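You operate a simulated robot arm through the tools that you are given. There is no shell and no other tool.

The job below is to be done with a simulated robot arm. You get a single attempt, and the scene is never put back.

JOB
Give the red-tied open skein 3 turns on the twister.
Fine: then lay it on the grey mat and, last, turn the knob back to 0.

It is judged by the outcome, as a careful person would: the job done as asked, and still so three seconds after it is handed in. It fails if anything else is knocked over, pushed out of place, dropped, spilled or broken.

ROBOT AND FRAMES
A 7-joint arm with a fingered hand, fixed in place. Base frame: the origin is on the floor under the middle of its stand, x ahead of it, y to its left, z up; the work surface is at about z = 0.84. Readings come in m, degrees, newtons and seconds.
With the tool pointing down near the work surface it reaches from about 0.36 to 0.84 m from the base axis. Its first joint turns from -115.0 to 115.0 degrees. Payload 5 kg.
Tool frame: the origin (TCP) lies between the finger pads and is the grasp point; the fingertips stand 0.032 m ahead of it; z points along the fingers, y is the line along which they close. The gripper opens to 0.16 m; its body begins 0.089 m behind the TCP. The gripper is a hand of 4 fingers: y runs from the thumb to the fingers, the wrist lies at [0, 0, -0.267] in the tool frame, and closing takes about 1.5 s.
Orientation is that of the tool frame in the base frame, as a unit quaternion [w, x, y, z]. With the fingers straight down and closing along the base's y, the tool's x points along the base's -x, its y along +y and its z along -z.

CONTROLS
- The arm moves only by the tool send_rows. Its argument "motion" is a list of rows, each a list of 7 numbers: the opening, from 0 (shut) to 1 (fully open), then the shift along the tool's x, y, z in m, then the turn, a rotation vector about the tool's x, y, z in degrees. In form: [[claw, dx, dy, dz, ax, ay, az], ...]. A call has 1 to 20 rows; each row shifts and turns the commanded pose from where the row before left it, along the tool's axes as they then stand. Each row takes 0.2 s and may step no farther than 0.05 m and 8.6 degrees from the row before; otherwise, or with a gripper value out of range, the whole call is refused. Where a pose cannot be reached the arm comes as near as it can. A force on the tool above 90 N (or 10 N above the force at the start of the call, whichever is more), or a blocked arm, ends the call early, and 0.2 s more pass. Each finger travels about 0.108 m/s and halts on what it meets, pressing with about 27 N; the grip force reading is that of the motor and also rises with nothing between the fingers. The clock runs only during rows and for 0.2 s after the last one: add rows that do not move to give the fingers time. It gives the time, the measured TCP pose, the force on the tool (base axes), the opening and the grip force at its end, in the units of the frame above (readings bear some noise), with the torque about the TCP (base axes, N m) and any sound that the robot's microphone picked up.
- Cameras (640 x 400 px; columns grow to the right, rows downward): "scene" is fixed at [0.22, 0.6488, 1.3867]; the picture's right is [0.27, -0.96, 0.00], its down [0.79, 0.22, -0.57] and it looks along [0.55, 0.15, 0.82] (base axes); focal length 214 px, centre (320, 200). "wrist" rides on the gripper at [0.08, -0.004, -0.114] in the tool frame; the picture's right is [0.05, 1.00, 0.00], its down [-0.82, 0.04, -0.58] and it looks along [-0.58, 0.03, 0.82] (tool axes); focal length 265 px, centre (320, 200). There is no depth. A picture from a camera that has moved, and an enlarged one, comes with that camera's place and axes in the base frame and with its lens.
- snapshot(camera): a new picture of that camera. No time passes.
- raise_lower(by): slides the trunk up (or, below 0, down) by that many m; the arm rides with it, the base frame stays. It gives what a move gives, with no picture.
- hand_shape(shape): the hand has 4 fingers and takes this shape, open, in about a second: jaw (thumb against the fingers, like two jaws); tri (thumb and two fingers); tip (a fingertip pinch); poke (one finger out to press); point (the index stretched); flat (the hand flat); cup (the hand cupped); fist (a fist). The gripper value then closes the fingers along that shape, each until it touches; the sizes above hold for jaw. It gives what a move gives, with no picture.
- zoom(camera, box): a new picture of the part [left, top, right, bottom] of that camera's present view, enlarged. No time passes.
- sign_off(): hands the job in; it is judged then, once.

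Places have to be worked out from the pictures, the camera data and where the tool is seen. Open the gripper and draw the arm clear of the work before you hand the job in, unless the task says otherwise.

The tools are called after "Request:" by a JSON object that holds its "name" and its "arguments". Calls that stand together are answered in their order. send_rows: Moves the arm, as the interface text tells. Its arguments: {"type":"object","properties":{"motion":{"type":"array","items":{"type":"array","items":{"type":"number"}}}},"required":["motion"]} The other tools are called the same way: raise_lower (by) moves the trunk up or down; hand_shape (shape) gives the hand a shape; snapshot (camera) takes a picture; zoom (camera, box) takes an enlarged picture of a part of a camera's view; sign_off () hands the job in.

At the start:

```text
t: 0.0
tcp_pos: [0.5314, 0.1194, 1.2576]
ee_rot: [0.001, 0.0, 1.0, 0.001]
wrist_force: [-0.4, -0.4, 0.8]
wrist_torque: [-0.02, 0.0, -0.03]
width: 0.1597
grasp_force: 0.1
shape: jaw
trunk travel left (down, up): [-0.775, 0.215]
```

scene: 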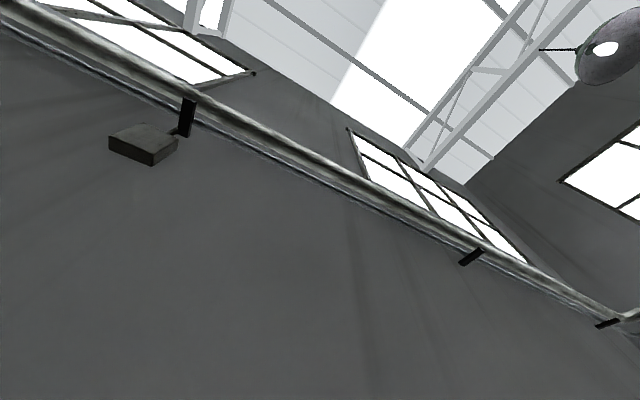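
wrist: 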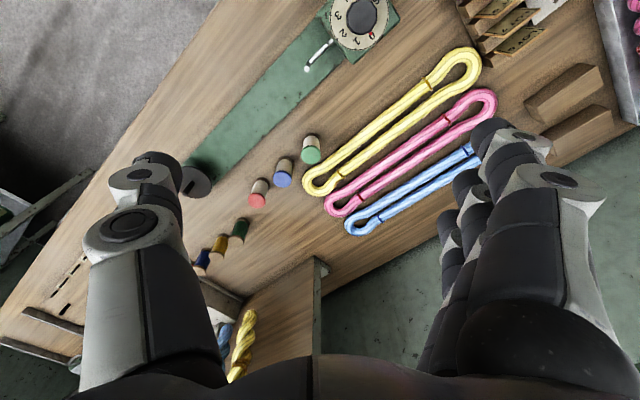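

The scene camera appears to look up at the roof, so the wrist camera is my useful eye; I'll take enlarged wrist pictures to see the twister, skeins and mat.

Request:
{"name": "snapshot", "arguments": {"camera": "wrist"}}

Request:
{"name": "zoom", "arguments": {"camera": "wrist", "box": [160, 0, 480, 200]}}

Request:
{"name": "zoom", "arguments": {"camera": "wrist", "box": [400, 0, 640, 150]}}

Request:
{"name": "zoom", "arguments": {"camera": "wrist", "box": [0, 220, 320, 400]}}

```text
taken
camera wrist: at [0.4515, 0.1152, 1.372], right [-0.05, 1.0, 0.0], down [0.82, 0.04, 0.58], along [0.58, 0.03, -0.82], focal length 265 px, centre (320, 200)
```

wrist: 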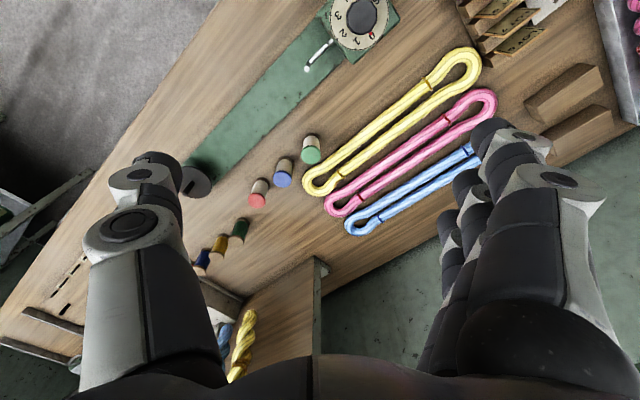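

```text
2.00 times, centred on (320, 100) of wrist
camera zoom: at [0.4515, 0.1152, 1.372], right [-0.05, 1.0, 0.0], down [0.82, 0.04, 0.58], along [0.58, 0.03, -0.82], focal length 531 px, centre (320, 400)
```

zoom: 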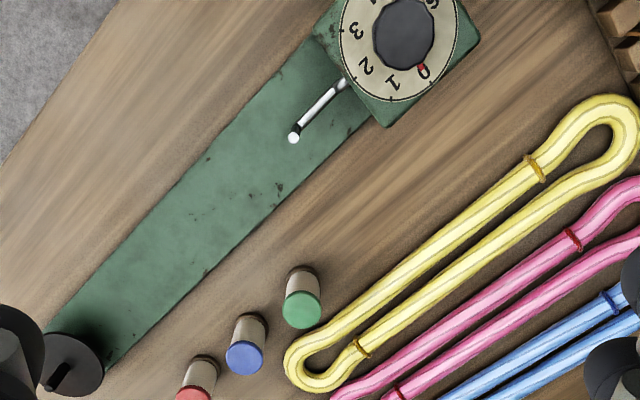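

```text
2.67 times, centred on (520, 75) of wrist
camera zoom: at [0.4515, 0.1152, 1.372], right [-0.05, 1.0, 0.0], down [0.82, 0.04, 0.58], along [0.58, 0.03, -0.82], focal length 708 px, centre (-213, 533)
```

zoom: 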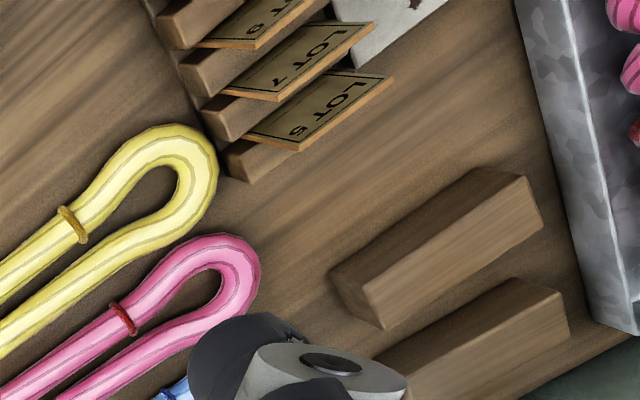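

```text
2.00 times, centred on (160, 310) of wrist
camera zoom: at [0.4515, 0.1152, 1.372], right [-0.05, 1.0, 0.0], down [0.82, 0.04, 0.58], along [0.58, 0.03, -0.82], focal length 531 px, centre (640, -20)
```

zoom: 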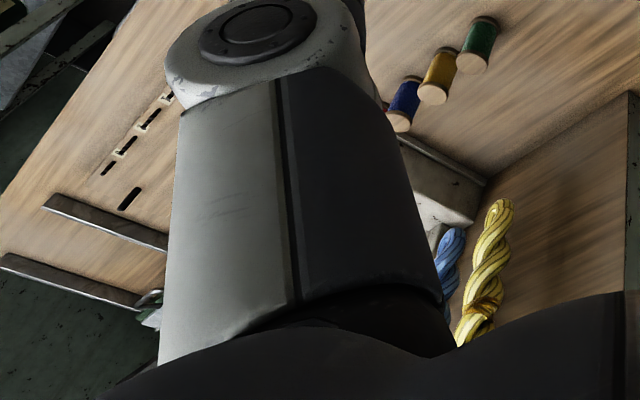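

The wrist picture shows a green twister (dial head, lever/hook, black end disc), three open skeins (yellow, pink, blue), spools, card rack and a tray. I'll raise the trunk for an overview of the table.

Request:
{"name": "raise_lower", "arguments": {"by": 0.2}}

Request:
{"name": "snapshot", "arguments": {"camera": "scene"}}

Request:
{"name": "snapshot", "arguments": {"camera": "wrist"}}

```text
t: 2.2
tcp_pos: [0.532, 0.1199, 1.4577]
ee_rot: [-0.001, 0.001, 1.0, 0.0]
wrist_force: [0.0, -0.2, -0.5]
wrist_torque: [0.03, 0.01, -0.02]
width: 0.1595
grasp_force: 0.1
shape: jaw
trunk travel left (down, up): [-0.975, 0.015]
```

```text
taken
```

scene: 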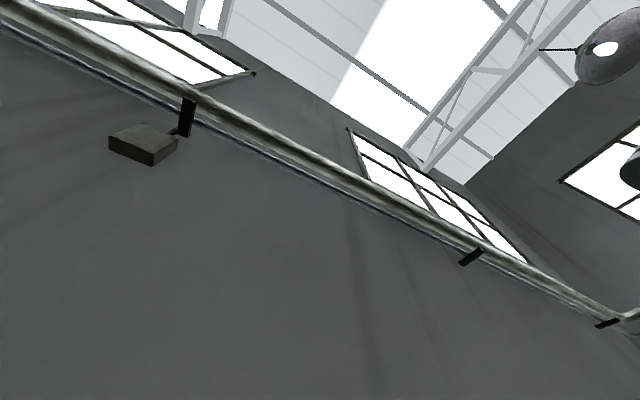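

```text
taken
camera wrist: at [0.4516, 0.1153, 1.5719], right [-0.05, 1.0, 0.0], down [0.82, 0.04, 0.58], along [0.58, 0.03, -0.82], focal length 265 px, centre (320, 200)
```

wrist: 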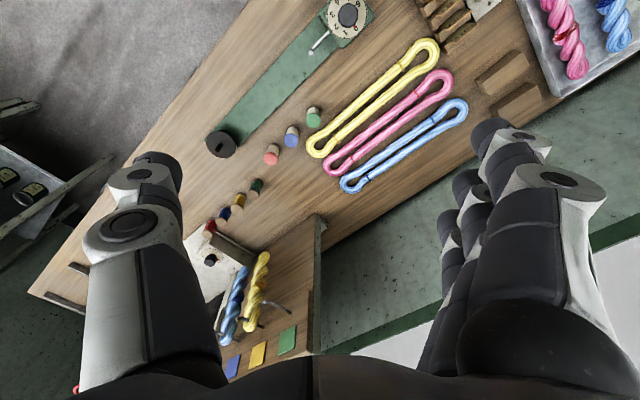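

The overview shows more; I'll zoom into the skeins, the twister and the surroundings to find the grey mat and the tie colours.

Request:
{"name": "zoom", "arguments": {"camera": "wrist", "box": [280, 20, 480, 200]}}

Request:
{"name": "zoom", "arguments": {"camera": "wrist", "box": [400, 0, 640, 130]}}

Request:
{"name": "zoom", "arguments": {"camera": "wrist", "box": [180, 0, 400, 180]}}

Request:
{"name": "zoom", "arguments": {"camera": "wrist", "box": [180, 170, 340, 390]}}

```text
2.22 times, centred on (380, 110) of wrist
camera zoom: at [0.4516, 0.1153, 1.5719], right [-0.05, 1.0, 0.0], down [0.82, 0.04, 0.58], along [0.58, 0.03, -0.82], focal length 590 px, centre (187, 400)
```

zoom: 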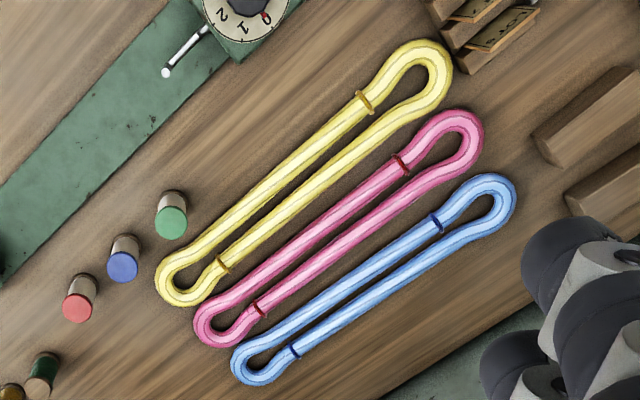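

```text
2.67 times, centred on (520, 65) of wrist
camera zoom: at [0.4516, 0.1153, 1.5719], right [-0.05, 1.0, 0.0], down [0.82, 0.04, 0.58], along [0.58, 0.03, -0.82], focal length 708 px, centre (-213, 560)
```

zoom: 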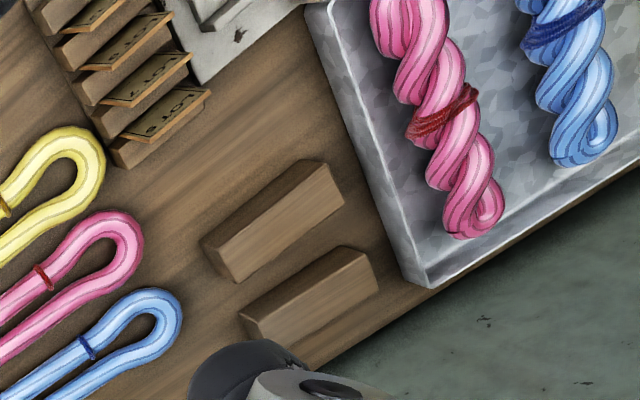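

```text
2.22 times, centred on (290, 90) of wrist
camera zoom: at [0.4516, 0.1153, 1.5719], right [-0.05, 1.0, 0.0], down [0.82, 0.04, 0.58], along [0.58, 0.03, -0.82], focal length 590 px, centre (387, 444)
```

zoom: 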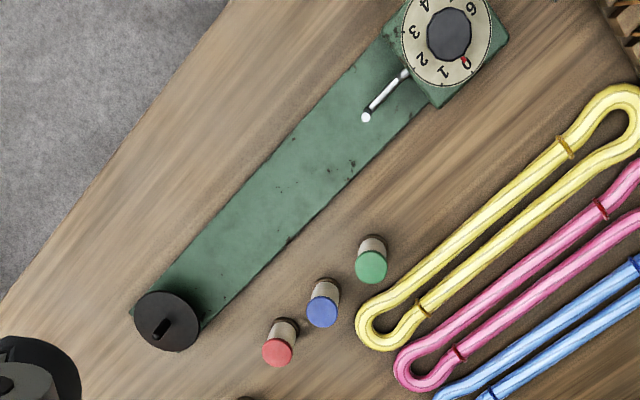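

```text
1.82 times, centred on (260, 280) of wrist
camera zoom: at [0.4516, 0.1153, 1.5719], right [-0.05, 1.0, 0.0], down [0.82, 0.04, 0.58], along [0.58, 0.03, -0.82], focal length 483 px, centre (429, 54)
```

zoom: 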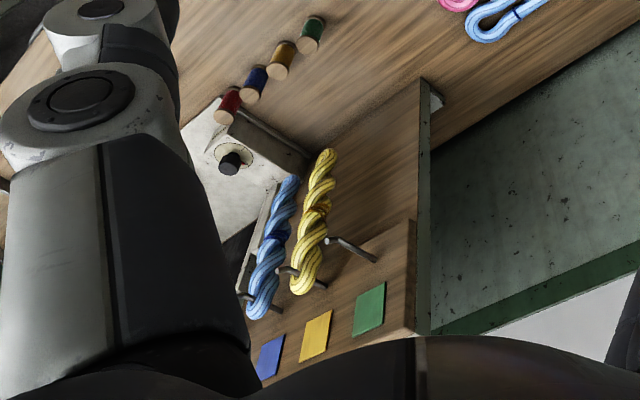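

Pink skein carries red ties (yellow – orange, blue – blue). I haven't found the grey mat yet, so I'll yaw the hand to look to the left (+y) side.

Request:
{"name": "send_rows", "arguments": {"motion": [[1, 0, 0, 0, 0, 0, -8.5], [1, 0, 0, 0, 0, 0, -8.5], [1, 0, 0, 0, 0, 0, -8.5], [1, 0, 0, 0, 0, 0, -8.5], [1, 0, 0, 0, 0, 0, -8.5], [1, 0, 0, 0, 0, 0, -8.5], [1, 0, 0, 0, 0, 0, -8.5], [1, 0, 0, 0, 0, 0, -8.5]]}}

Request:
{"name": "snapshot", "arguments": {"camera": "wrist"}}

```text
t: 4.0
tcp_pos: [0.5311, 0.118, 1.4576]
ee_rot: [0.0, -0.56, 0.829, 0.001]
wrist_force: [0.1, 0.3, 0.1]
wrist_torque: [-0.03, 0.0, 0.01]
width: 0.1598
grasp_force: 0.1
shape: jaw
trunk travel left (down, up): [-0.975, 0.015]
```

```text
taken
camera wrist: at [0.5058, 0.0436, 1.5727], right [-0.95, 0.32, 0.0], down [0.26, 0.77, 0.58], along [0.19, 0.55, -0.82], focal length 265 px, centre (320, 200)
```

wrist: 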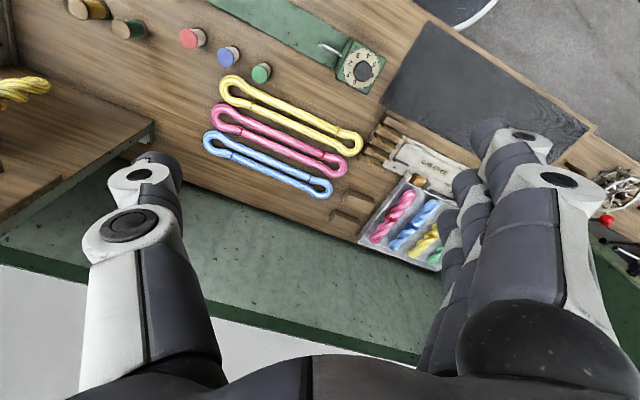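

A dark grey mat shows beyond the twister's dial end. I'll zoom in on it, the tray and the nearby note.

Request:
{"name": "zoom", "arguments": {"camera": "wrist", "box": [340, 0, 640, 180]}}

Request:
{"name": "zoom", "arguments": {"camera": "wrist", "box": [340, 100, 500, 270]}}

Request:
{"name": "zoom", "arguments": {"camera": "wrist", "box": [200, 20, 400, 200]}}

Request:
{"name": "zoom", "arguments": {"camera": "wrist", "box": [0, 0, 200, 180]}}

```text
2.13 times, centred on (490, 90) of wrist
camera zoom: at [0.5058, 0.0436, 1.5727], right [-0.95, 0.32, 0.0], down [0.26, 0.77, 0.58], along [0.19, 0.55, -0.82], focal length 566 px, centre (-43, 435)
```

zoom: 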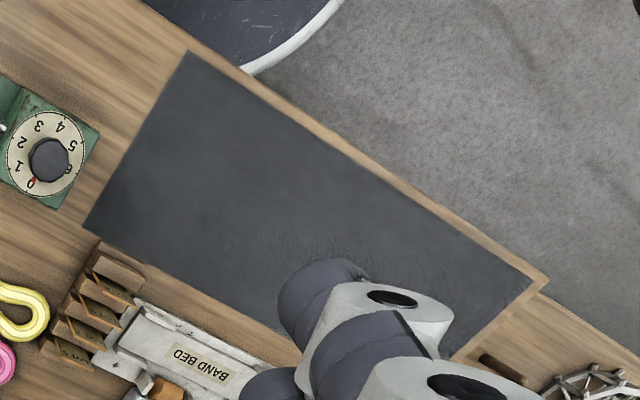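

```text
2.35 times, centred on (420, 185) of wrist
camera zoom: at [0.5058, 0.0436, 1.5727], right [-0.95, 0.32, 0.0], down [0.26, 0.77, 0.58], along [0.19, 0.55, -0.82], focal length 624 px, centre (85, 235)
```

zoom: 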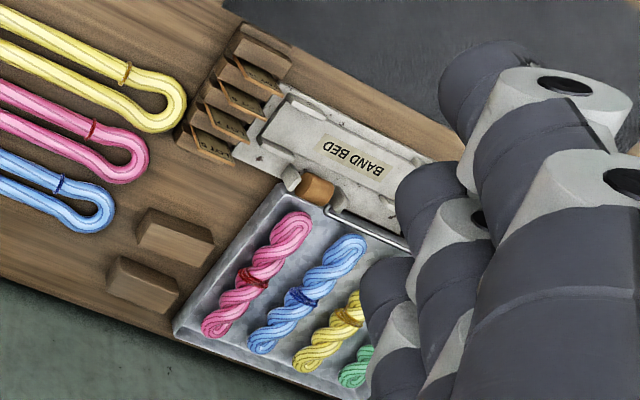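

```text
2.22 times, centred on (300, 110) of wrist
camera zoom: at [0.5058, 0.0436, 1.5727], right [-0.95, 0.32, 0.0], down [0.26, 0.77, 0.58], along [0.19, 0.55, -0.82], focal length 590 px, centre (364, 400)
```

zoom: 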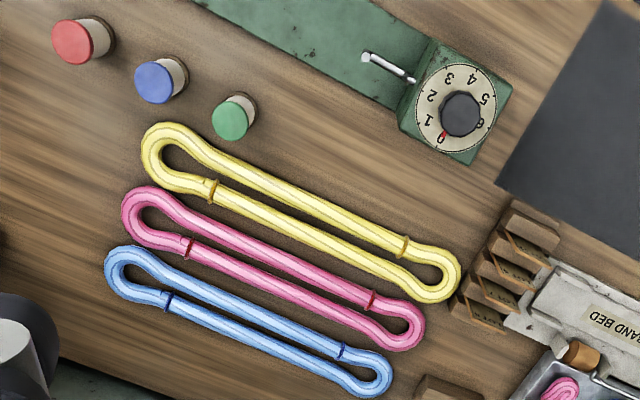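

```text
2.22 times, centred on (100, 90) of wrist
camera zoom: at [0.5058, 0.0436, 1.5727], right [-0.95, 0.32, 0.0], down [0.26, 0.77, 0.58], along [0.19, 0.55, -0.82], focal length 590 px, centre (809, 444)
```

zoom: 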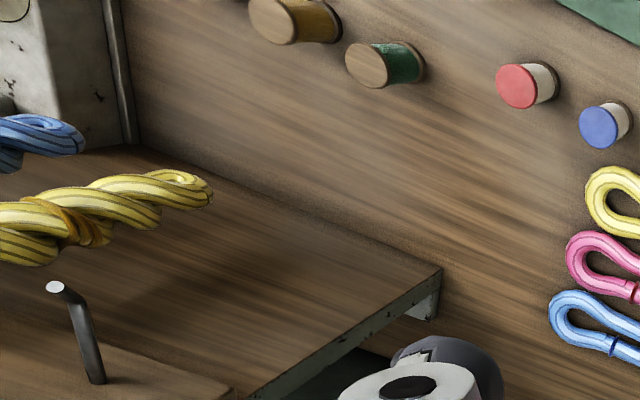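

The grey mat is at roughly (0.17, 0.34) on the base side of the head; triangulating, the twister's hook tip is near (0.522, 0.099, 0.934) and the black tail disc near (0.78, -0.15). I'll yaw the hand to line up with the twister axis (camera looking from head to tail) and lower the trunk for close views.

Request:
{"name": "send_rows", "arguments": {"motion": [[1, 0, 0, 0, 0, 0, 8.3], [1, 0, 0, 0, 0, 0, 8.3], [1, 0, 0, 0, 0, 0, 8.3], [1, 0, 0, 0, 0, 0, 8.3], [1, 0, 0, 0, 0, 0, 8.3], [1, 0, 0, 0, 0, 0, 8.3], [1, 0, 0, 0, 0, 0, 8.3], [1, 0, 0, 0, 0, 0, 8.3], [1, 0, 0, 0, 0, 0, 8.3], [1, 0, 0, 0, 0, 0, 8.3], [1, 0, 0, 0, 0, 0, 8.3], [1, 0, 0, 0, 0, 0, 8.3], [1, 0, 0, 0, 0, 0, 8.3], [1, 0, 0, 0, 0, 0, 8.1]]}}

Request:
{"name": "raise_lower", "arguments": {"by": -0.2}}

Request:
{"name": "snapshot", "arguments": {"camera": "wrist"}}

```text
t: 7.0
tcp_pos: [0.533, 0.1193, 1.457]
ee_rot: [0.0, 0.408, 0.913, 0.0]
wrist_force: [0.3, 0.2, 0.7]
wrist_torque: [0.02, -0.01, -0.01]
width: 0.1597
grasp_force: 0.0
shape: jaw
trunk travel left (down, up): [-0.975, 0.015]
```

```text
t: 9.1
tcp_pos: [0.5319, 0.1185, 1.257]
ee_rot: [0.0, 0.406, 0.914, 0.0]
wrist_force: [0.6, -0.1, 0.2]
wrist_torque: [-0.02, -0.02, -0.01]
width: 0.1594
grasp_force: 0.0
shape: jaw
trunk travel left (down, up): [-0.775, 0.215]
```

```text
taken
camera wrist: at [0.4751, 0.1761, 1.3716], right [0.71, 0.71, 0.0], down [0.58, -0.58, 0.58], along [0.41, -0.41, -0.82], focal length 265 px, centre (320, 200)
```

wrist: 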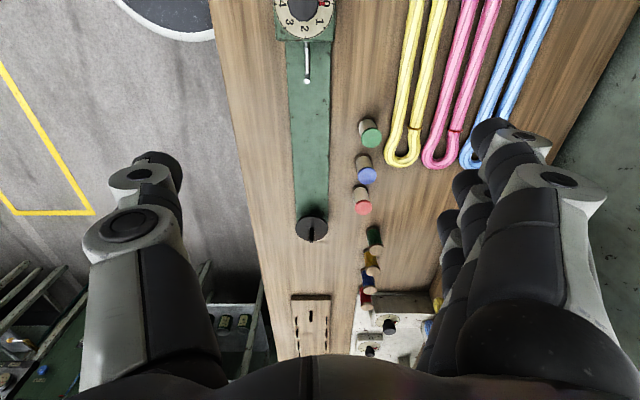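

The camera now looks down the twister's axis. I'll zoom on the head, rod and tail disc.

Request:
{"name": "zoom", "arguments": {"camera": "wrist", "box": [250, 0, 370, 110]}}

Request:
{"name": "zoom", "arguments": {"camera": "wrist", "box": [270, 180, 350, 270]}}

Request:
{"name": "zoom", "arguments": {"camera": "wrist", "box": [340, 0, 580, 190]}}

Request:
{"name": "zoom", "arguments": {"camera": "wrist", "box": [260, 210, 460, 370]}}

```text
3.64 times, centred on (310, 55) of wrist
camera zoom: at [0.4751, 0.1761, 1.3716], right [0.71, 0.71, 0.0], down [0.58, -0.58, 0.58], along [0.41, -0.41, -0.82], focal length 965 px, centre (356, 727)
```

zoom: 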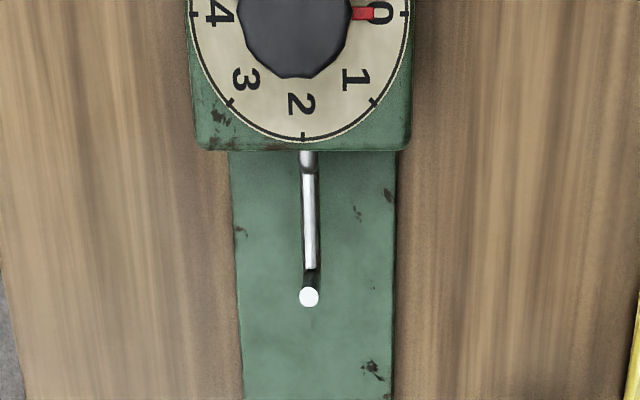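

```text
4.44 times, centred on (310, 225) of wrist
camera zoom: at [0.4751, 0.1761, 1.3716], right [0.71, 0.71, 0.0], down [0.58, -0.58, 0.58], along [0.41, -0.41, -0.82], focal length 1180 px, centre (364, 89)
```

zoom: 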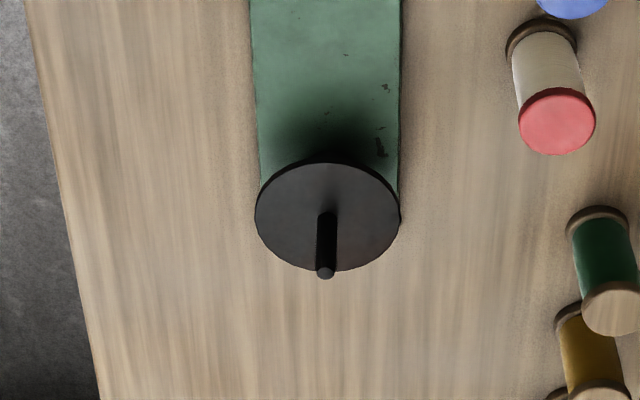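

```text
2.11 times, centred on (460, 95) of wrist
camera zoom: at [0.4751, 0.1761, 1.3716], right [0.71, 0.71, 0.0], down [0.58, -0.58, 0.58], along [0.41, -0.41, -0.82], focal length 559 px, centre (25, 421)
```

zoom: 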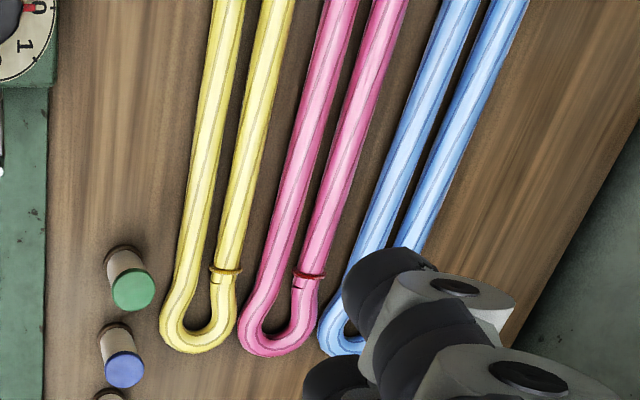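

```text
2.50 times, centred on (360, 290) of wrist
camera zoom: at [0.4751, 0.1761, 1.3716], right [0.71, 0.71, 0.0], down [0.58, -0.58, 0.58], along [0.41, -0.41, -0.82], focal length 664 px, centre (220, -25)
```

zoom: 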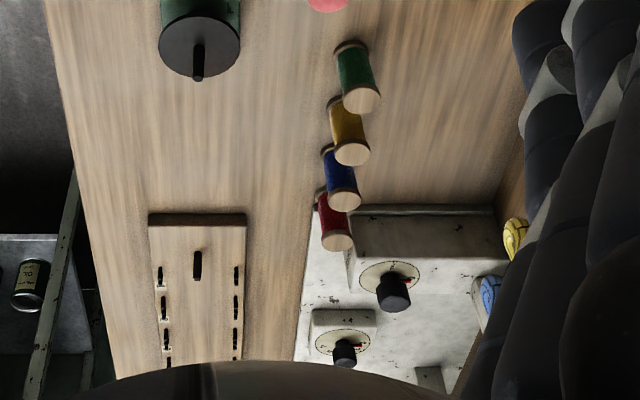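

The head hook is a rod bent up into a peg with a white tip, and the tail is a black disc with a vertical peg; the knob's dial runs clockwise 0–6 at 45° spacing. Next I hover over the middle of the pink skein with the hand part closed to judge finger size against the gaps.

Request:
{"name": "send_rows", "arguments": {"motion": [[0.8, 0.003, 0.036, 0.02, 0, 0, 0], [0.7, 0.003, 0.036, 0.02, 0, 0, 0], [0.6, 0.003, 0.036, 0.02, 0, 0, 0], [0.5, 0.003, 0.036, 0.02, 0, 0, 0], [0.45, 0.003, 0.036, 0.02, 0, 0, 0], [0.45, 0.003, 0.036, 0.02, 0, 0, 0], [0.45, 0.002, 0.034, 0.02, 0, 0, 0], [0.45, 0, 0, 0, 0, 0, 0], [0.45, 0, 0, 0, 0, 0, 0]]}}

Request:
{"name": "snapshot", "arguments": {"camera": "wrist"}}

```text
t: 11.1
tcp_pos: [0.7059, 0.3022, 1.1171]
ee_rot: [0.0, 0.407, 0.914, 0.0]
wrist_force: [-0.2, -0.1, 0.4]
wrist_torque: [-0.01, -0.01, 0.01]
width: 0.0726
grasp_force: 0.1
shape: jaw
trunk travel left (down, up): [-0.775, 0.215]
```

```text
taken
camera wrist: at [0.6491, 0.3589, 1.2306], right [0.71, 0.71, 0.0], down [0.58, -0.58, 0.58], along [0.41, -0.41, -0.82], focal length 265 px, centre (320, 200)
```

wrist: 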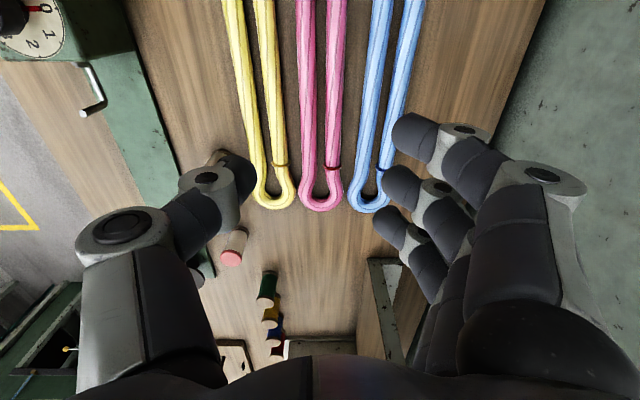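

TCP sits right over the pink skein's centre line and the skein is parallel to the hand; gaps to neighbours are about 24 mm and fingers about 22 mm thick. I'll zoom for precise measures of the gap, the fingertips and the head hook.

Request:
{"name": "zoom", "arguments": {"camera": "wrist", "box": [220, 0, 440, 140]}}

Request:
{"name": "zoom", "arguments": {"camera": "wrist", "box": [0, 0, 200, 130]}}

Request:
{"name": "zoom", "arguments": {"camera": "wrist", "box": [180, 100, 440, 270]}}

```text
2.86 times, centred on (330, 70) of wrist
camera zoom: at [0.6491, 0.3589, 1.2306], right [0.71, 0.71, 0.0], down [0.58, -0.58, 0.58], along [0.41, -0.41, -0.82], focal length 758 px, centre (291, 571)
```

zoom: 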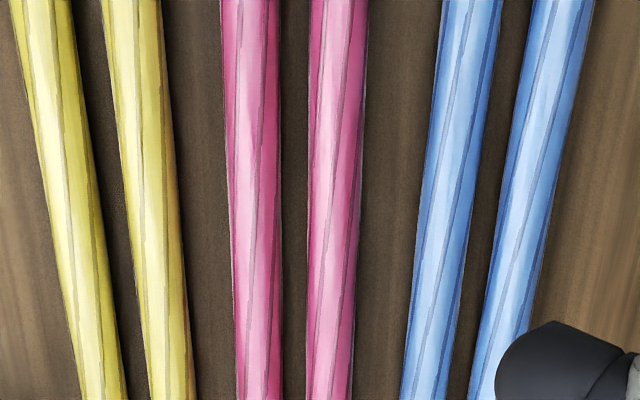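

```text
3.08 times, centred on (100, 65) of wrist
camera zoom: at [0.6491, 0.3589, 1.2306], right [0.71, 0.71, 0.0], down [0.58, -0.58, 0.58], along [0.41, -0.41, -0.82], focal length 817 px, centre (997, 615)
```

zoom: 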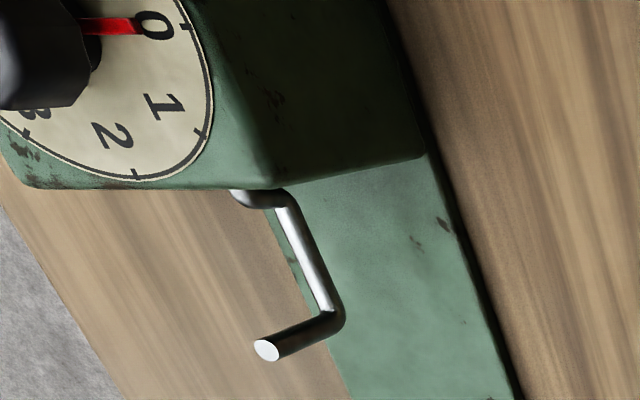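

```text
2.35 times, centred on (310, 185) of wrist
camera zoom: at [0.6491, 0.3589, 1.2306], right [0.71, 0.71, 0.0], down [0.58, -0.58, 0.58], along [0.41, -0.41, -0.82], focal length 624 px, centre (344, 235)
```

zoom: 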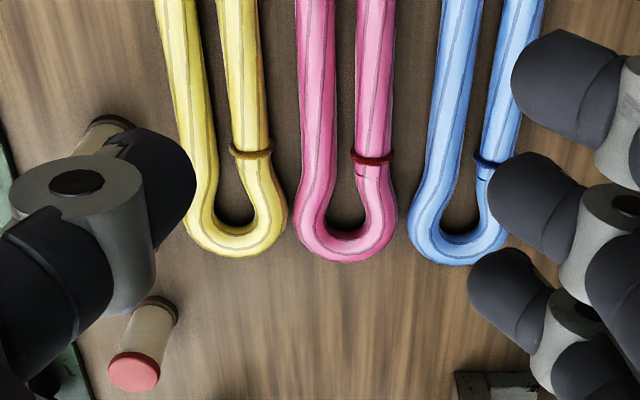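

The head hook is a crank: it drops, runs along the axis (rod z≈0.885) and turns up to a peg top at z≈0.924, with the spin axis near z≈0.904. Next I go over the twister to measure the tail peg precisely.

Request:
{"name": "send_rows", "arguments": {"motion": [[0.45, 0, 0, 0, 0, 0, -3], [0.45, -0.0206, -0.0341, 0.004, 0, 0, 0], [0.45, -0.0206, -0.0341, 0.004, 0, 0, 0], [0.45, -0.0206, -0.0341, 0.004, 0, 0, 0], [0.45, -0.0206, -0.0341, 0.004, 0, 0, 0], [0.45, -0.0206, -0.0341, 0.004, 0, 0, 0], [0.45, -0.0206, -0.0341, 0.004, 0, 0, 0], [0.45, -0.0206, -0.0341, 0.004, 0, 0, 0], [0.45, -0.0206, -0.0341, 0.004, 0, 0, 0], [0.45, 0, 0, 0, 0, 0, 0]]}}

Request:
{"name": "snapshot", "arguments": {"camera": "wrist"}}

Request:
{"name": "zoom", "arguments": {"camera": "wrist", "box": [260, 80, 380, 190]}}

```text
t: 13.3
tcp_pos: [0.6286, -0.0092, 1.0846]
ee_rot: [0.0, 0.383, 0.924, 0.0]
wrist_force: [-0.4, 0.0, 0.7]
wrist_torque: [-0.03, -0.04, 0.0]
width: 0.0724
grasp_force: 0.1
shape: jaw
trunk travel left (down, up): [-0.775, 0.215]
```

```text
taken
camera wrist: at [0.5697, 0.0444, 1.1995], right [0.67, 0.74, 0.0], down [0.61, -0.55, 0.58], along [0.43, -0.39, -0.82], focal length 265 px, centre (320, 200)
```

wrist: 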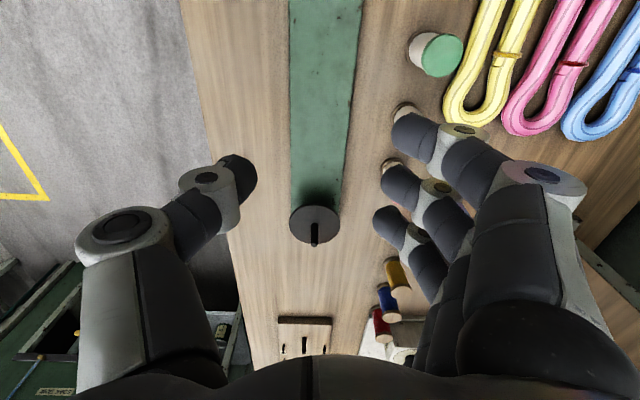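

```text
3.64 times, centred on (320, 135) of wrist
camera zoom: at [0.5697, 0.0444, 1.1995], right [0.67, 0.74, 0.0], down [0.61, -0.55, 0.58], along [0.43, -0.39, -0.82], focal length 965 px, centre (320, 436)
```

zoom: 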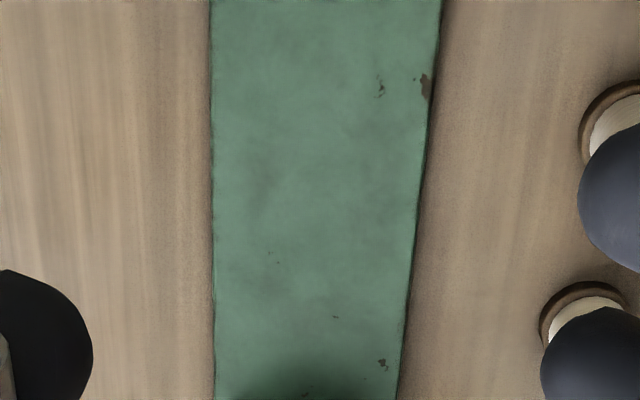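

The tail disc is in view at about (314, 224). I'll zoom in tightly on it.

Request:
{"name": "zoom", "arguments": {"camera": "wrist", "box": [270, 185, 360, 255]}}

Request:
{"name": "zoom", "arguments": {"camera": "wrist", "box": [230, 290, 430, 380]}}

```text
5.71 times, centred on (315, 220) of wrist
camera zoom: at [0.5697, 0.0444, 1.1995], right [0.67, 0.74, 0.0], down [0.61, -0.55, 0.58], along [0.43, -0.39, -0.82], focal length 1517 px, centre (349, 86)
```

zoom: 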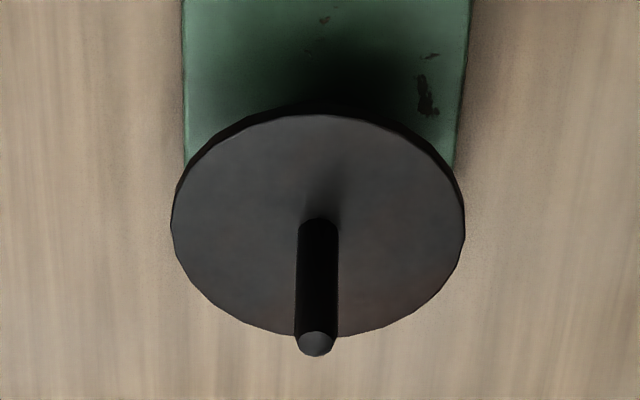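

```text
3.20 times, centred on (330, 335) of wrist
camera zoom: at [0.5697, 0.0444, 1.1995], right [0.67, 0.74, 0.0], down [0.61, -0.55, 0.58], along [0.43, -0.39, -0.82], focal length 849 px, centre (288, -232)
```

zoom: 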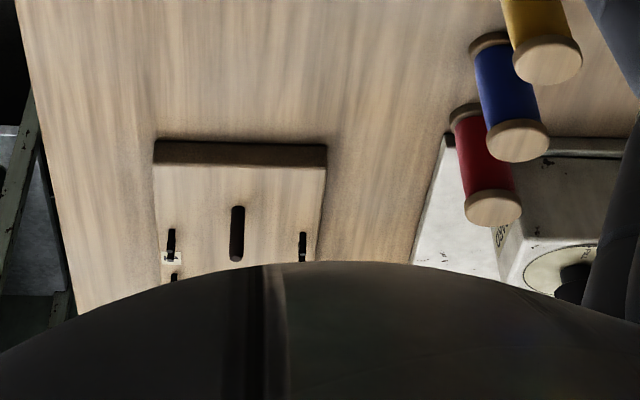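

The disc and peg are clear but I need a straight-down view for exact coordinates, so I move further so the camera sits directly above the tail peg.

Request:
{"name": "send_rows", "arguments": {"motion": [[0.45, -0.04, 0, 0, 0, 0, 0], [0.45, -0.04, 0, 0, 0, 0, 0], [0.45, -0.04, 0, 0, 0, 0, 0], [0.45, -0.04, 0, 0, 0, 0, 0], [0.45, -0.04, 0, 0, 0, 0, 0], [0.45, -0.03, 0, 0, 0, 0, 0], [0.45, -0.01, 0, 0, 0, 0, 0], [0.45, 0, 0, 0, 0, 0, 0]]}}

Request:
{"name": "snapshot", "arguments": {"camera": "wrist"}}

Request:
{"name": "zoom", "arguments": {"camera": "wrist", "box": [260, 0, 380, 90]}}

```text
t: 15.1
tcp_pos: [0.7988, -0.1777, 1.0832]
ee_rot: [0.0, 0.383, 0.924, 0.0]
wrist_force: [-0.9, -0.3, 0.0]
wrist_torque: [-0.04, -0.01, -0.01]
width: 0.0726
grasp_force: 0.1
shape: jaw
trunk travel left (down, up): [-0.775, 0.215]
```

```text
taken
camera wrist: at [0.7388, -0.1237, 1.1976], right [0.67, 0.74, 0.0], down [0.61, -0.55, 0.58], along [0.43, -0.39, -0.82], focal length 265 px, centre (320, 200)
```

wrist: 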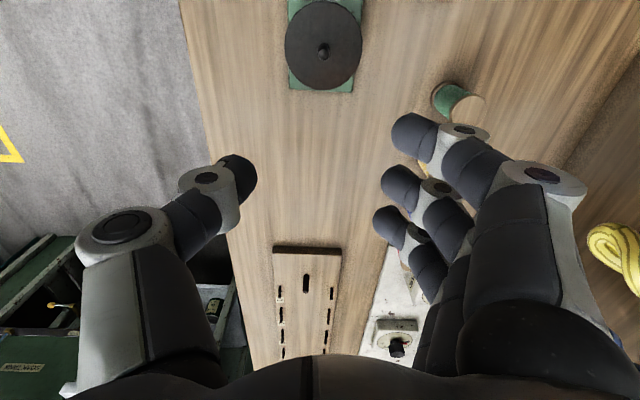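

```text
4.44 times, centred on (320, 45) of wrist
camera zoom: at [0.7388, -0.1237, 1.1976], right [0.67, 0.74, 0.0], down [0.61, -0.55, 0.58], along [0.43, -0.39, -0.82], focal length 1180 px, centre (320, 889)
```

zoom: 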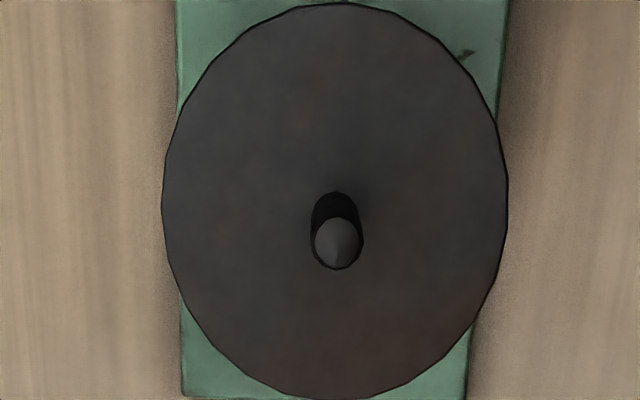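

Tail peg works out at E≈0.639 (along-axis), R≈0.440, disc top z≈0.889, peg top z≈0.93 in my rotated axes. Now the same straight-down check over the head hook.

Request:
{"name": "send_rows", "arguments": {"motion": [[0.45, 0.045, 0, 0, 0, 0, 0], [0.45, 0.045, 0, 0, 0, 0, 0], [0.45, 0.045, 0, 0, 0, 0, 0], [0.45, 0.045, 0, 0, 0, 0, 0], [0.45, 0.045, 0, 0, 0, 0, 0], [0.45, 0.045, 0, 0, 0, 0, 0], [0.45, 0.03, 0, 0, 0, 0, 0], [0.45, 0.01, 0, 0, 0, 0, 0], [0.45, 0, 0, 0, 0, 0, 0]]}}

Request:
{"name": "snapshot", "arguments": {"camera": "wrist"}}

Request:
{"name": "zoom", "arguments": {"camera": "wrist", "box": [260, 0, 380, 90]}}

```text
t: 17.1
tcp_pos: [0.5797, 0.0441, 1.0832]
ee_rot: [0.0, 0.382, 0.924, 0.0]
wrist_force: [-0.2, -0.4, -0.4]
wrist_torque: [0.01, -0.01, 0.0]
width: 0.0727
grasp_force: 0.0
shape: jaw
trunk travel left (down, up): [-0.775, 0.215]
```

```text
taken
camera wrist: at [0.5201, 0.0967, 1.1987], right [0.67, 0.74, 0.0], down [0.61, -0.55, 0.58], along [0.43, -0.39, -0.82], focal length 265 px, centre (320, 200)
```

wrist: 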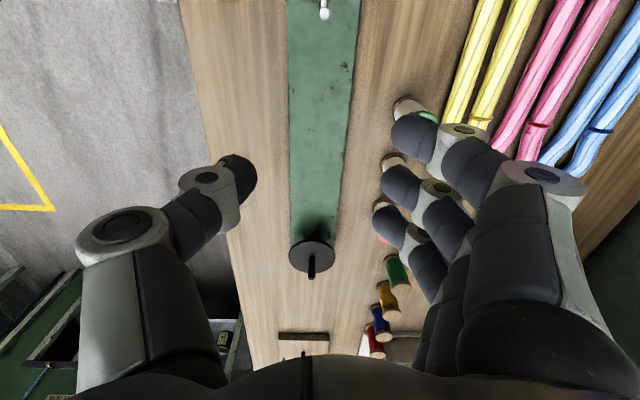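

```text
4.44 times, centred on (320, 45) of wrist
camera zoom: at [0.5201, 0.0967, 1.1987], right [0.67, 0.74, 0.0], down [0.61, -0.55, 0.58], along [0.43, -0.39, -0.82], focal length 1180 px, centre (320, 889)
```

zoom: 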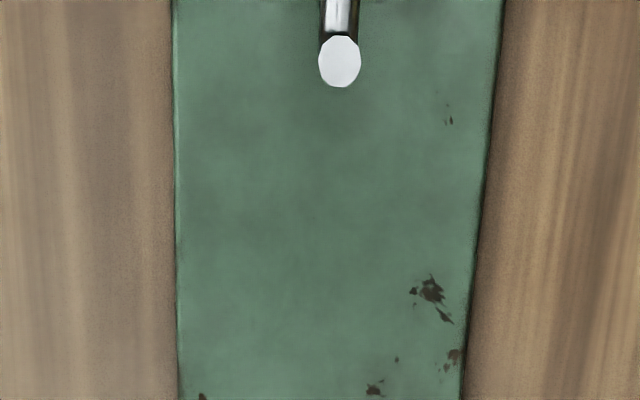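

Head peg confirmed at E≈0.300, R≈0.440 (8 mm thick, top z≈0.926). Next I look straight down at the pink skein's near end to fix its position.

Request:
{"name": "send_rows", "arguments": {"motion": [[0.45, 0.026, 0.0338, 0, 0, 0, 0], [0.45, 0.026, 0.0338, 0, 0, 0, 0], [0.45, 0.026, 0.0338, 0, 0, 0, 0], [0.45, 0.026, 0.0338, 0, 0, 0, 0], [0.45, 0.026, 0.0338, 0, 0, 0, 0], [0.45, 0.026, 0.0338, 0, 0, 0, 0], [0.45, 0.026, 0.0338, 0, 0, 0, 0], [0.45, 0.026, 0.0338, 0, 0, 0, 0], [0.45, 0, 0, 0, 0, 0, 0]]}}

Request:
{"name": "snapshot", "arguments": {"camera": "wrist"}}

Request:
{"name": "zoom", "arguments": {"camera": "wrist", "box": [220, 0, 420, 130]}}

```text
t: 19.1
tcp_pos: [0.6225, 0.3832, 1.0862]
ee_rot: [0.0, 0.383, 0.924, 0.0]
wrist_force: [-0.2, 0.5, 0.7]
wrist_torque: [0.0, -0.01, -0.02]
width: 0.0724
grasp_force: 0.1
shape: jaw
trunk travel left (down, up): [-0.775, 0.215]
```

```text
taken
camera wrist: at [0.563, 0.4357, 1.2009], right [0.67, 0.74, 0.0], down [0.61, -0.55, 0.58], along [0.43, -0.39, -0.82], focal length 265 px, centre (320, 200)
```

wrist: 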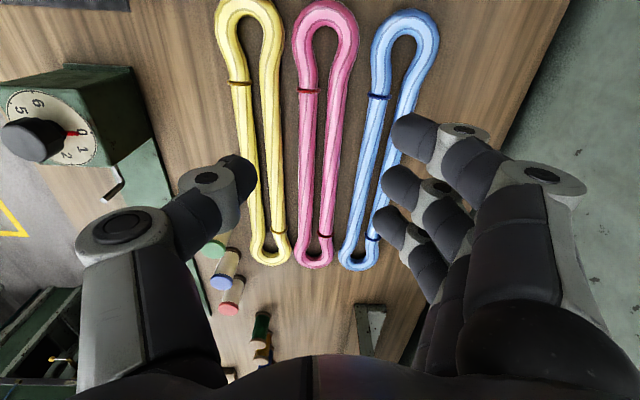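

```text
3.08 times, centred on (320, 65) of wrist
camera zoom: at [0.563, 0.4357, 1.2009], right [0.67, 0.74, 0.0], down [0.61, -0.55, 0.58], along [0.43, -0.39, -0.82], focal length 817 px, centre (320, 615)
```

zoom: 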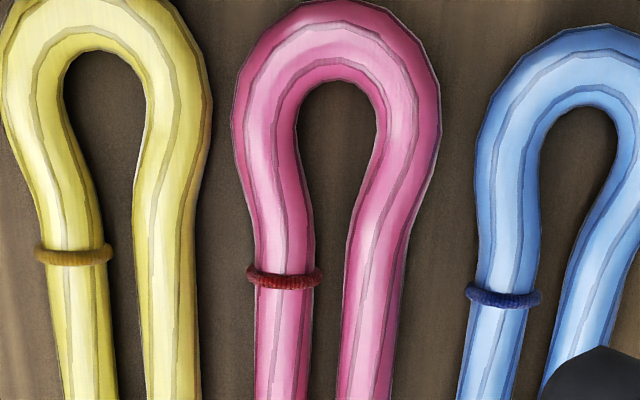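

Pink skein measured: E from 0.080 to 0.4985 (inner loop 0.102–0.476), R≈0.715, strands 22 mm thick. I move over its middle, set the opening just wider than the skein, and descend to a hover for a check.

Request:
{"name": "send_rows", "arguments": {"motion": [[0.42, -0.04, 0.002, 0, 0, 0, 0], [0.4, -0.04, 0.002, 0, 0, 0, 0], [0.4, -0.04, 0.001, 0, 0, 0, 0], [0.4, 0, 0, 0.04, 0, 0, 0], [0.4, 0, 0, 0.04, 0, 0, 0], [0.4, 0, 0, 0.04, 0, 0, 0], [0.4, 0, 0, 0.035, 0, 0, 0], [0.4, 0, 0, 0, 0, 0, 0], [0.4, 0, 0, 0, 0, 0, 0]]}}

Request:
{"name": "snapshot", "arguments": {"camera": "wrist"}}

Request:
{"name": "zoom", "arguments": {"camera": "wrist", "box": [200, 100, 440, 260]}}

```text
t: 21.1
tcp_pos: [0.7098, 0.2982, 0.932]
ee_rot: [0.0, 0.384, 0.924, -0.001]
wrist_force: [0.4, -0.4, 0.0]
wrist_torque: [-0.01, 0.02, -0.01]
width: 0.0648
grasp_force: 0.1
shape: jaw
trunk travel left (down, up): [-0.775, 0.215]
```

```text
taken
camera wrist: at [0.6503, 0.3514, 1.0462], right [0.67, 0.74, 0.0], down [0.61, -0.55, 0.58], along [0.43, -0.39, -0.82], focal length 265 px, centre (320, 200)
```

wrist: 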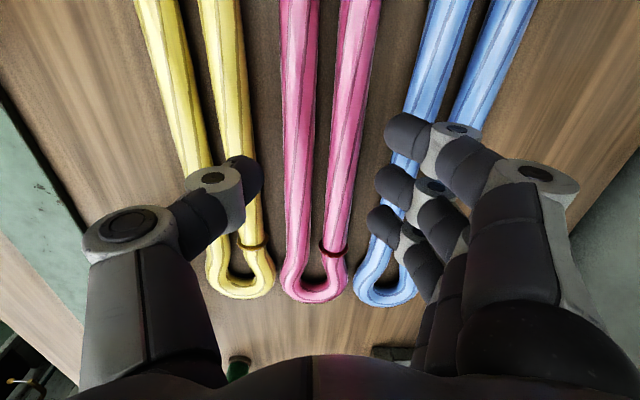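

```text
2.50 times, centred on (320, 180) of wrist
camera zoom: at [0.6503, 0.3514, 1.0462], right [0.67, 0.74, 0.0], down [0.61, -0.55, 0.58], along [0.43, -0.39, -0.82], focal length 664 px, centre (320, 250)
```

zoom: 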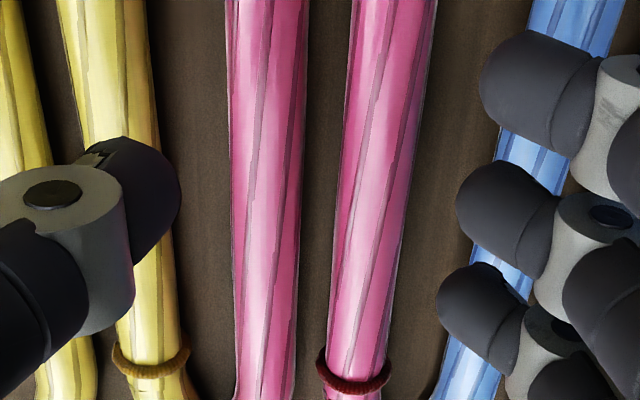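

Pink's centre line is at R≈0.7145, the TCP at 0.7128; I shift 2.7 mm toward the blue side so the thumb fits its gap and descend carefully beside the strands.

Request:
{"name": "send_rows", "arguments": {"motion": [[0.4, 0, 0.0027, 0.01, 0, 0, 0], [0.4, 0, 0, 0.02, 0, 0, 0], [0.4, 0, 0, 0.01, 0, 0, 0], [0.4, 0, 0, 0.008, 0, 0, 0], [0.4, 0, 0, 0, 0, 0, 0]]}}

Request:
{"name": "zoom", "arguments": {"camera": "wrist", "box": [200, 60, 460, 260]}}

```text
t: 22.3
tcp_pos: [0.7139, 0.2978, 0.8817]
ee_rot: [0.0, 0.383, 0.924, 0.0]
wrist_force: [0.5, 0.8, 1.2]
wrist_torque: [-0.03, 0.04, 0.01]
width: 0.0639
grasp_force: 0.1
shape: jaw
trunk travel left (down, up): [-0.775, 0.215]
```

```text
2.00 times, centred on (330, 160) of wrist
camera zoom: at [0.6534, 0.3535, 0.9963], right [0.67, 0.74, 0.0], down [0.61, -0.55, 0.58], along [0.43, -0.39, -0.82], focal length 531 px, centre (300, 280)
```

zoom: 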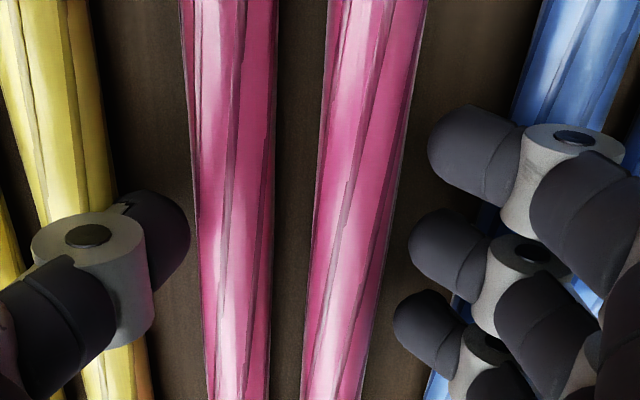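

The thumb sits in the yellow–pink gap and the fingers in the pink–blue gap with negligible force. I go down 4 mm more and close gently on the pink skein.

Request:
{"name": "send_rows", "arguments": {"motion": [[0.4, 0, 0, 0.004, 0, 0, 0], [0.38, 0, 0, 0, 0, 0, 0], [0.36, 0, 0, 0, 0, 0, 0], [0.34, 0, 0, 0, 0, 0, 0], [0.3, 0, 0, 0, 0, 0, 0], [0.25, 0, 0, 0, 0, 0, 0], [0.25, 0, 0, 0, 0, 0, 0]]}}

Request:
{"name": "zoom", "arguments": {"camera": "wrist", "box": [200, 60, 460, 260]}}

```text
t: 23.9
tcp_pos: [0.7123, 0.3, 0.8786]
ee_rot: [0.001, 0.382, 0.924, 0.001]
wrist_force: [0.1, -0.1, 0.9]
wrist_torque: [-0.03, 0.04, 0.0]
width: 0.052
grasp_force: 27.3
shape: jaw
trunk travel left (down, up): [-0.775, 0.215]
```

```text
2.00 times, centred on (330, 160) of wrist
camera zoom: at [0.6535, 0.3535, 0.9924], right [0.67, 0.74, 0.0], down [0.61, -0.55, 0.58], along [0.43, -0.39, -0.82], focal length 531 px, centre (300, 280)
```

zoom: 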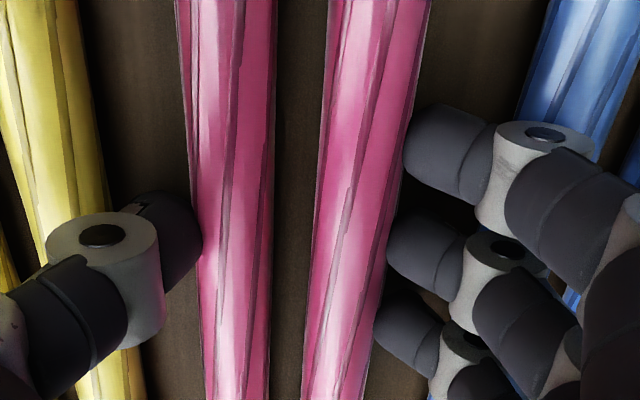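

The skein is gripped (width 0.052, 27 N). I lift it 3 cm and check whether it comes up stiff and whether the neighbours stay put.

Request:
{"name": "send_rows", "arguments": {"motion": [[0.25, 0, 0, -0.008, 0, 0, 0], [0.25, 0, 0, -0.01, 0, 0, 0], [0.25, 0, 0, -0.015, 0, 0, 0], [0.25, 0, 0, -0.02, 0, 0, 0], [0.25, 0, 0, -0.02, 0, 0, 0], [0.25, 0, 0, 0, 0, 0, 0]]}}

Request:
{"name": "snapshot", "arguments": {"camera": "wrist"}}

```text
t: 25.3
tcp_pos: [0.7123, 0.3009, 0.9505]
ee_rot: [0.0, 0.383, 0.924, 0.0]
wrist_force: [-0.6, -1.0, -1.0]
wrist_torque: [0.01, -0.02, -0.03]
width: 0.0524
grasp_force: 27.1
shape: jaw
trunk travel left (down, up): [-0.775, 0.215]
```

```text
taken
camera wrist: at [0.6528, 0.3548, 1.0646], right [0.67, 0.74, 0.0], down [0.61, -0.55, 0.58], along [0.43, -0.39, -0.82], focal length 265 px, centre (320, 200)
```

wrist: 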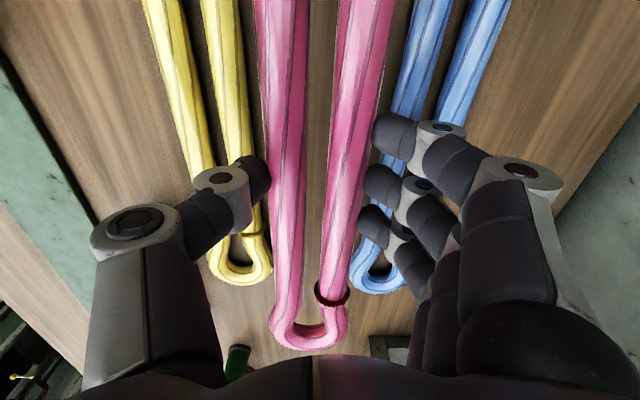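

The skein lifted as a stiff body and the neighbours look untouched. I raise it, shift it along the axis first (keeping clear of the head box), then across over the twister.

Request:
{"name": "send_rows", "arguments": {"motion": [[0.25, 0, 0, -0.03, 0, 0, 0], [0.25, 0, 0, -0.04, 0, 0, 0], [0.25, 0, 0, -0.03, 0, 0, 0], [0.25, 0, 0, -0.01, 0, 0, 0], [0.25, -0.03, 0, 0, 0, 0, 0], [0.25, -0.045, 0, 0, 0, 0, 0], [0.25, -0.045, 0, 0, 0, 0, 0], [0.25, -0.045, 0, 0, 0, 0, 0], [0.25, -0.019, 0, 0, 0, 0, 0], [0.25, 0, -0.03, 0, 0, 0, 0], [0.25, 0, -0.045, 0, 0, 0, 0], [0.25, 0, -0.045, 0, 0, 0, 0], [0.25, 0, -0.045, 0, 0, 0, 0], [0.25, 0, -0.045, 0, 0, 0, 0], [0.25, 0, -0.035, 0, 0, 0, 0], [0.25, 0, -0.02, 0, 0, 0, 0], [0.25, 0, -0.009, 0, 0, 0, 0], [0.25, 0, 0, 0, 0, 0, 0]]}}

Request:
{"name": "snapshot", "arguments": {"camera": "wrist"}}

```text
t: 29.1
tcp_pos: [0.8131, 0.0247, 1.1055]
ee_rot: [-0.002, 0.383, 0.924, 0.0]
wrist_force: [-0.9, -0.8, -0.5]
wrist_torque: [-0.03, 0.01, 0.0]
width: 0.052
grasp_force: 26.8
shape: jaw
out of reach, approached as far as the arm can: row 8, 9, 10, 11, 12, 13, 14, 15, 16, 17
trunk travel left (down, up): [-0.775, 0.215]
```

```text
taken
camera wrist: at [0.7537, 0.0779, 1.2198], right [0.67, 0.74, 0.0], down [0.61, -0.55, 0.58], along [0.43, -0.39, -0.82], focal length 265 px, centre (320, 200)
```

wrist: 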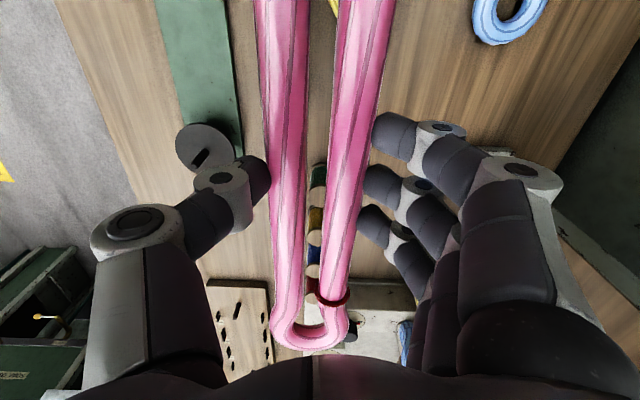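

The arm hit its reach limit on the way and is now at E≈0.558, R≈0.592, z 1.106, still holding the skein. I make a small test move back to see how the command follows.

Request:
{"name": "send_rows", "arguments": {"motion": [[0.25, 0.02, -0.02, 0, 0, 0, 0], [0.25, 0.02, -0.03, 0, 0, 0, 0], [0.25, 0, 0, 0, 0, 0, 0]]}}

```text
t: 29.9
tcp_pos: [0.8098, 0.0203, 1.1203]
ee_rot: [-0.001, 0.382, 0.924, 0.0]
wrist_force: [-0.3, -0.4, 0.2]
wrist_torque: [-0.01, -0.01, 0.01]
width: 0.0522
grasp_force: 26.8
shape: jaw
out of reach, approached as far as the arm can: row 1, 2
trunk travel left (down, up): [-0.775, 0.215]
```

The readings fit a fully stretched elbow: the TCP only slides on a sphere about the shoulder. I'll command straight radially inward (and slightly down), away from the stretch, to let the elbow bend.

Request:
{"name": "send_rows", "arguments": {"motion": [[0.25, 0.031, -0.031, 0.011, 0, 0, 0], [0.25, 0.031, -0.031, 0.011, 0, 0, 0], [0.25, 0.031, -0.031, 0.011, 0, 0, 0]]}}

```text
t: 30.7
tcp_pos: [0.8089, 0.02, 1.1208]
ee_rot: [-0.001, 0.382, 0.924, -0.001]
wrist_force: [0.3, 0.2, -1.1]
wrist_torque: [0.01, 0.0, 0.01]
width: 0.0521
grasp_force: 27.3
shape: jaw
out of reach, approached as far as the arm can: row 1, 2, 3
trunk travel left (down, up): [-0.775, 0.215]
```

Still on the stretch limit. The elbow probably only bends one way, so I'll combine a small downward move with inward motion to bend it.

Request:
{"name": "send_rows", "arguments": {"motion": [[0.25, 0.012, -0.012, 0.035, 0, 0, 0], [0.25, 0.028, -0.028, 0.01, 0, 0, 0]]}}

```text
t: 31.3
tcp_pos: [0.8167, 0.0246, 1.0945]
ee_rot: [-0.001, 0.383, 0.924, 0.001]
wrist_force: [-0.6, -0.9, -0.4]
wrist_torque: [0.02, -0.02, 0.0]
width: 0.0522
grasp_force: 26.6
shape: jaw
out of reach, approached as far as the arm can: row 1, 2
trunk travel left (down, up): [-0.775, 0.215]
```

Still sliding on the reach sphere. I'll raise the trunk 0.12 m to get safe height, then try a down-and-outward move followed by inward ones to flip the elbow back to its normal bend.

Request:
{"name": "raise_lower", "arguments": {"by": 0.12}}

Request:
{"name": "send_rows", "arguments": {"motion": [[0.25, -0.01, 0.01, 0.045, 0, 0, 0], [0.25, 0, 0, 0.045, 0, 0, 0], [0.25, 0.033, -0.033, 0, 0, 0, 0], [0.25, 0.033, -0.033, 0, 0, 0, 0]]}}

```text
t: 32.8
tcp_pos: [0.8158, 0.0254, 1.2129]
ee_rot: [0.0, 0.383, 0.924, -0.001]
wrist_force: [-0.9, 0.1, -0.4]
wrist_torque: [-0.01, 0.0, 0.01]
width: 0.0525
grasp_force: 26.8
shape: jaw
trunk travel left (down, up): [-0.895, 0.095]
```

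```text
t: 33.8
tcp_pos: [0.7321, 0.0266, 1.1233]
ee_rot: [0.001, 0.383, 0.924, 0.001]
wrist_force: [-0.3, -1.0, -0.3]
wrist_torque: [0.0, 0.01, -0.01]
width: 0.052
grasp_force: 26.6
shape: jaw
out of reach, approached as far as the arm can: row 1
trunk travel left (down, up): [-0.895, 0.095]
```

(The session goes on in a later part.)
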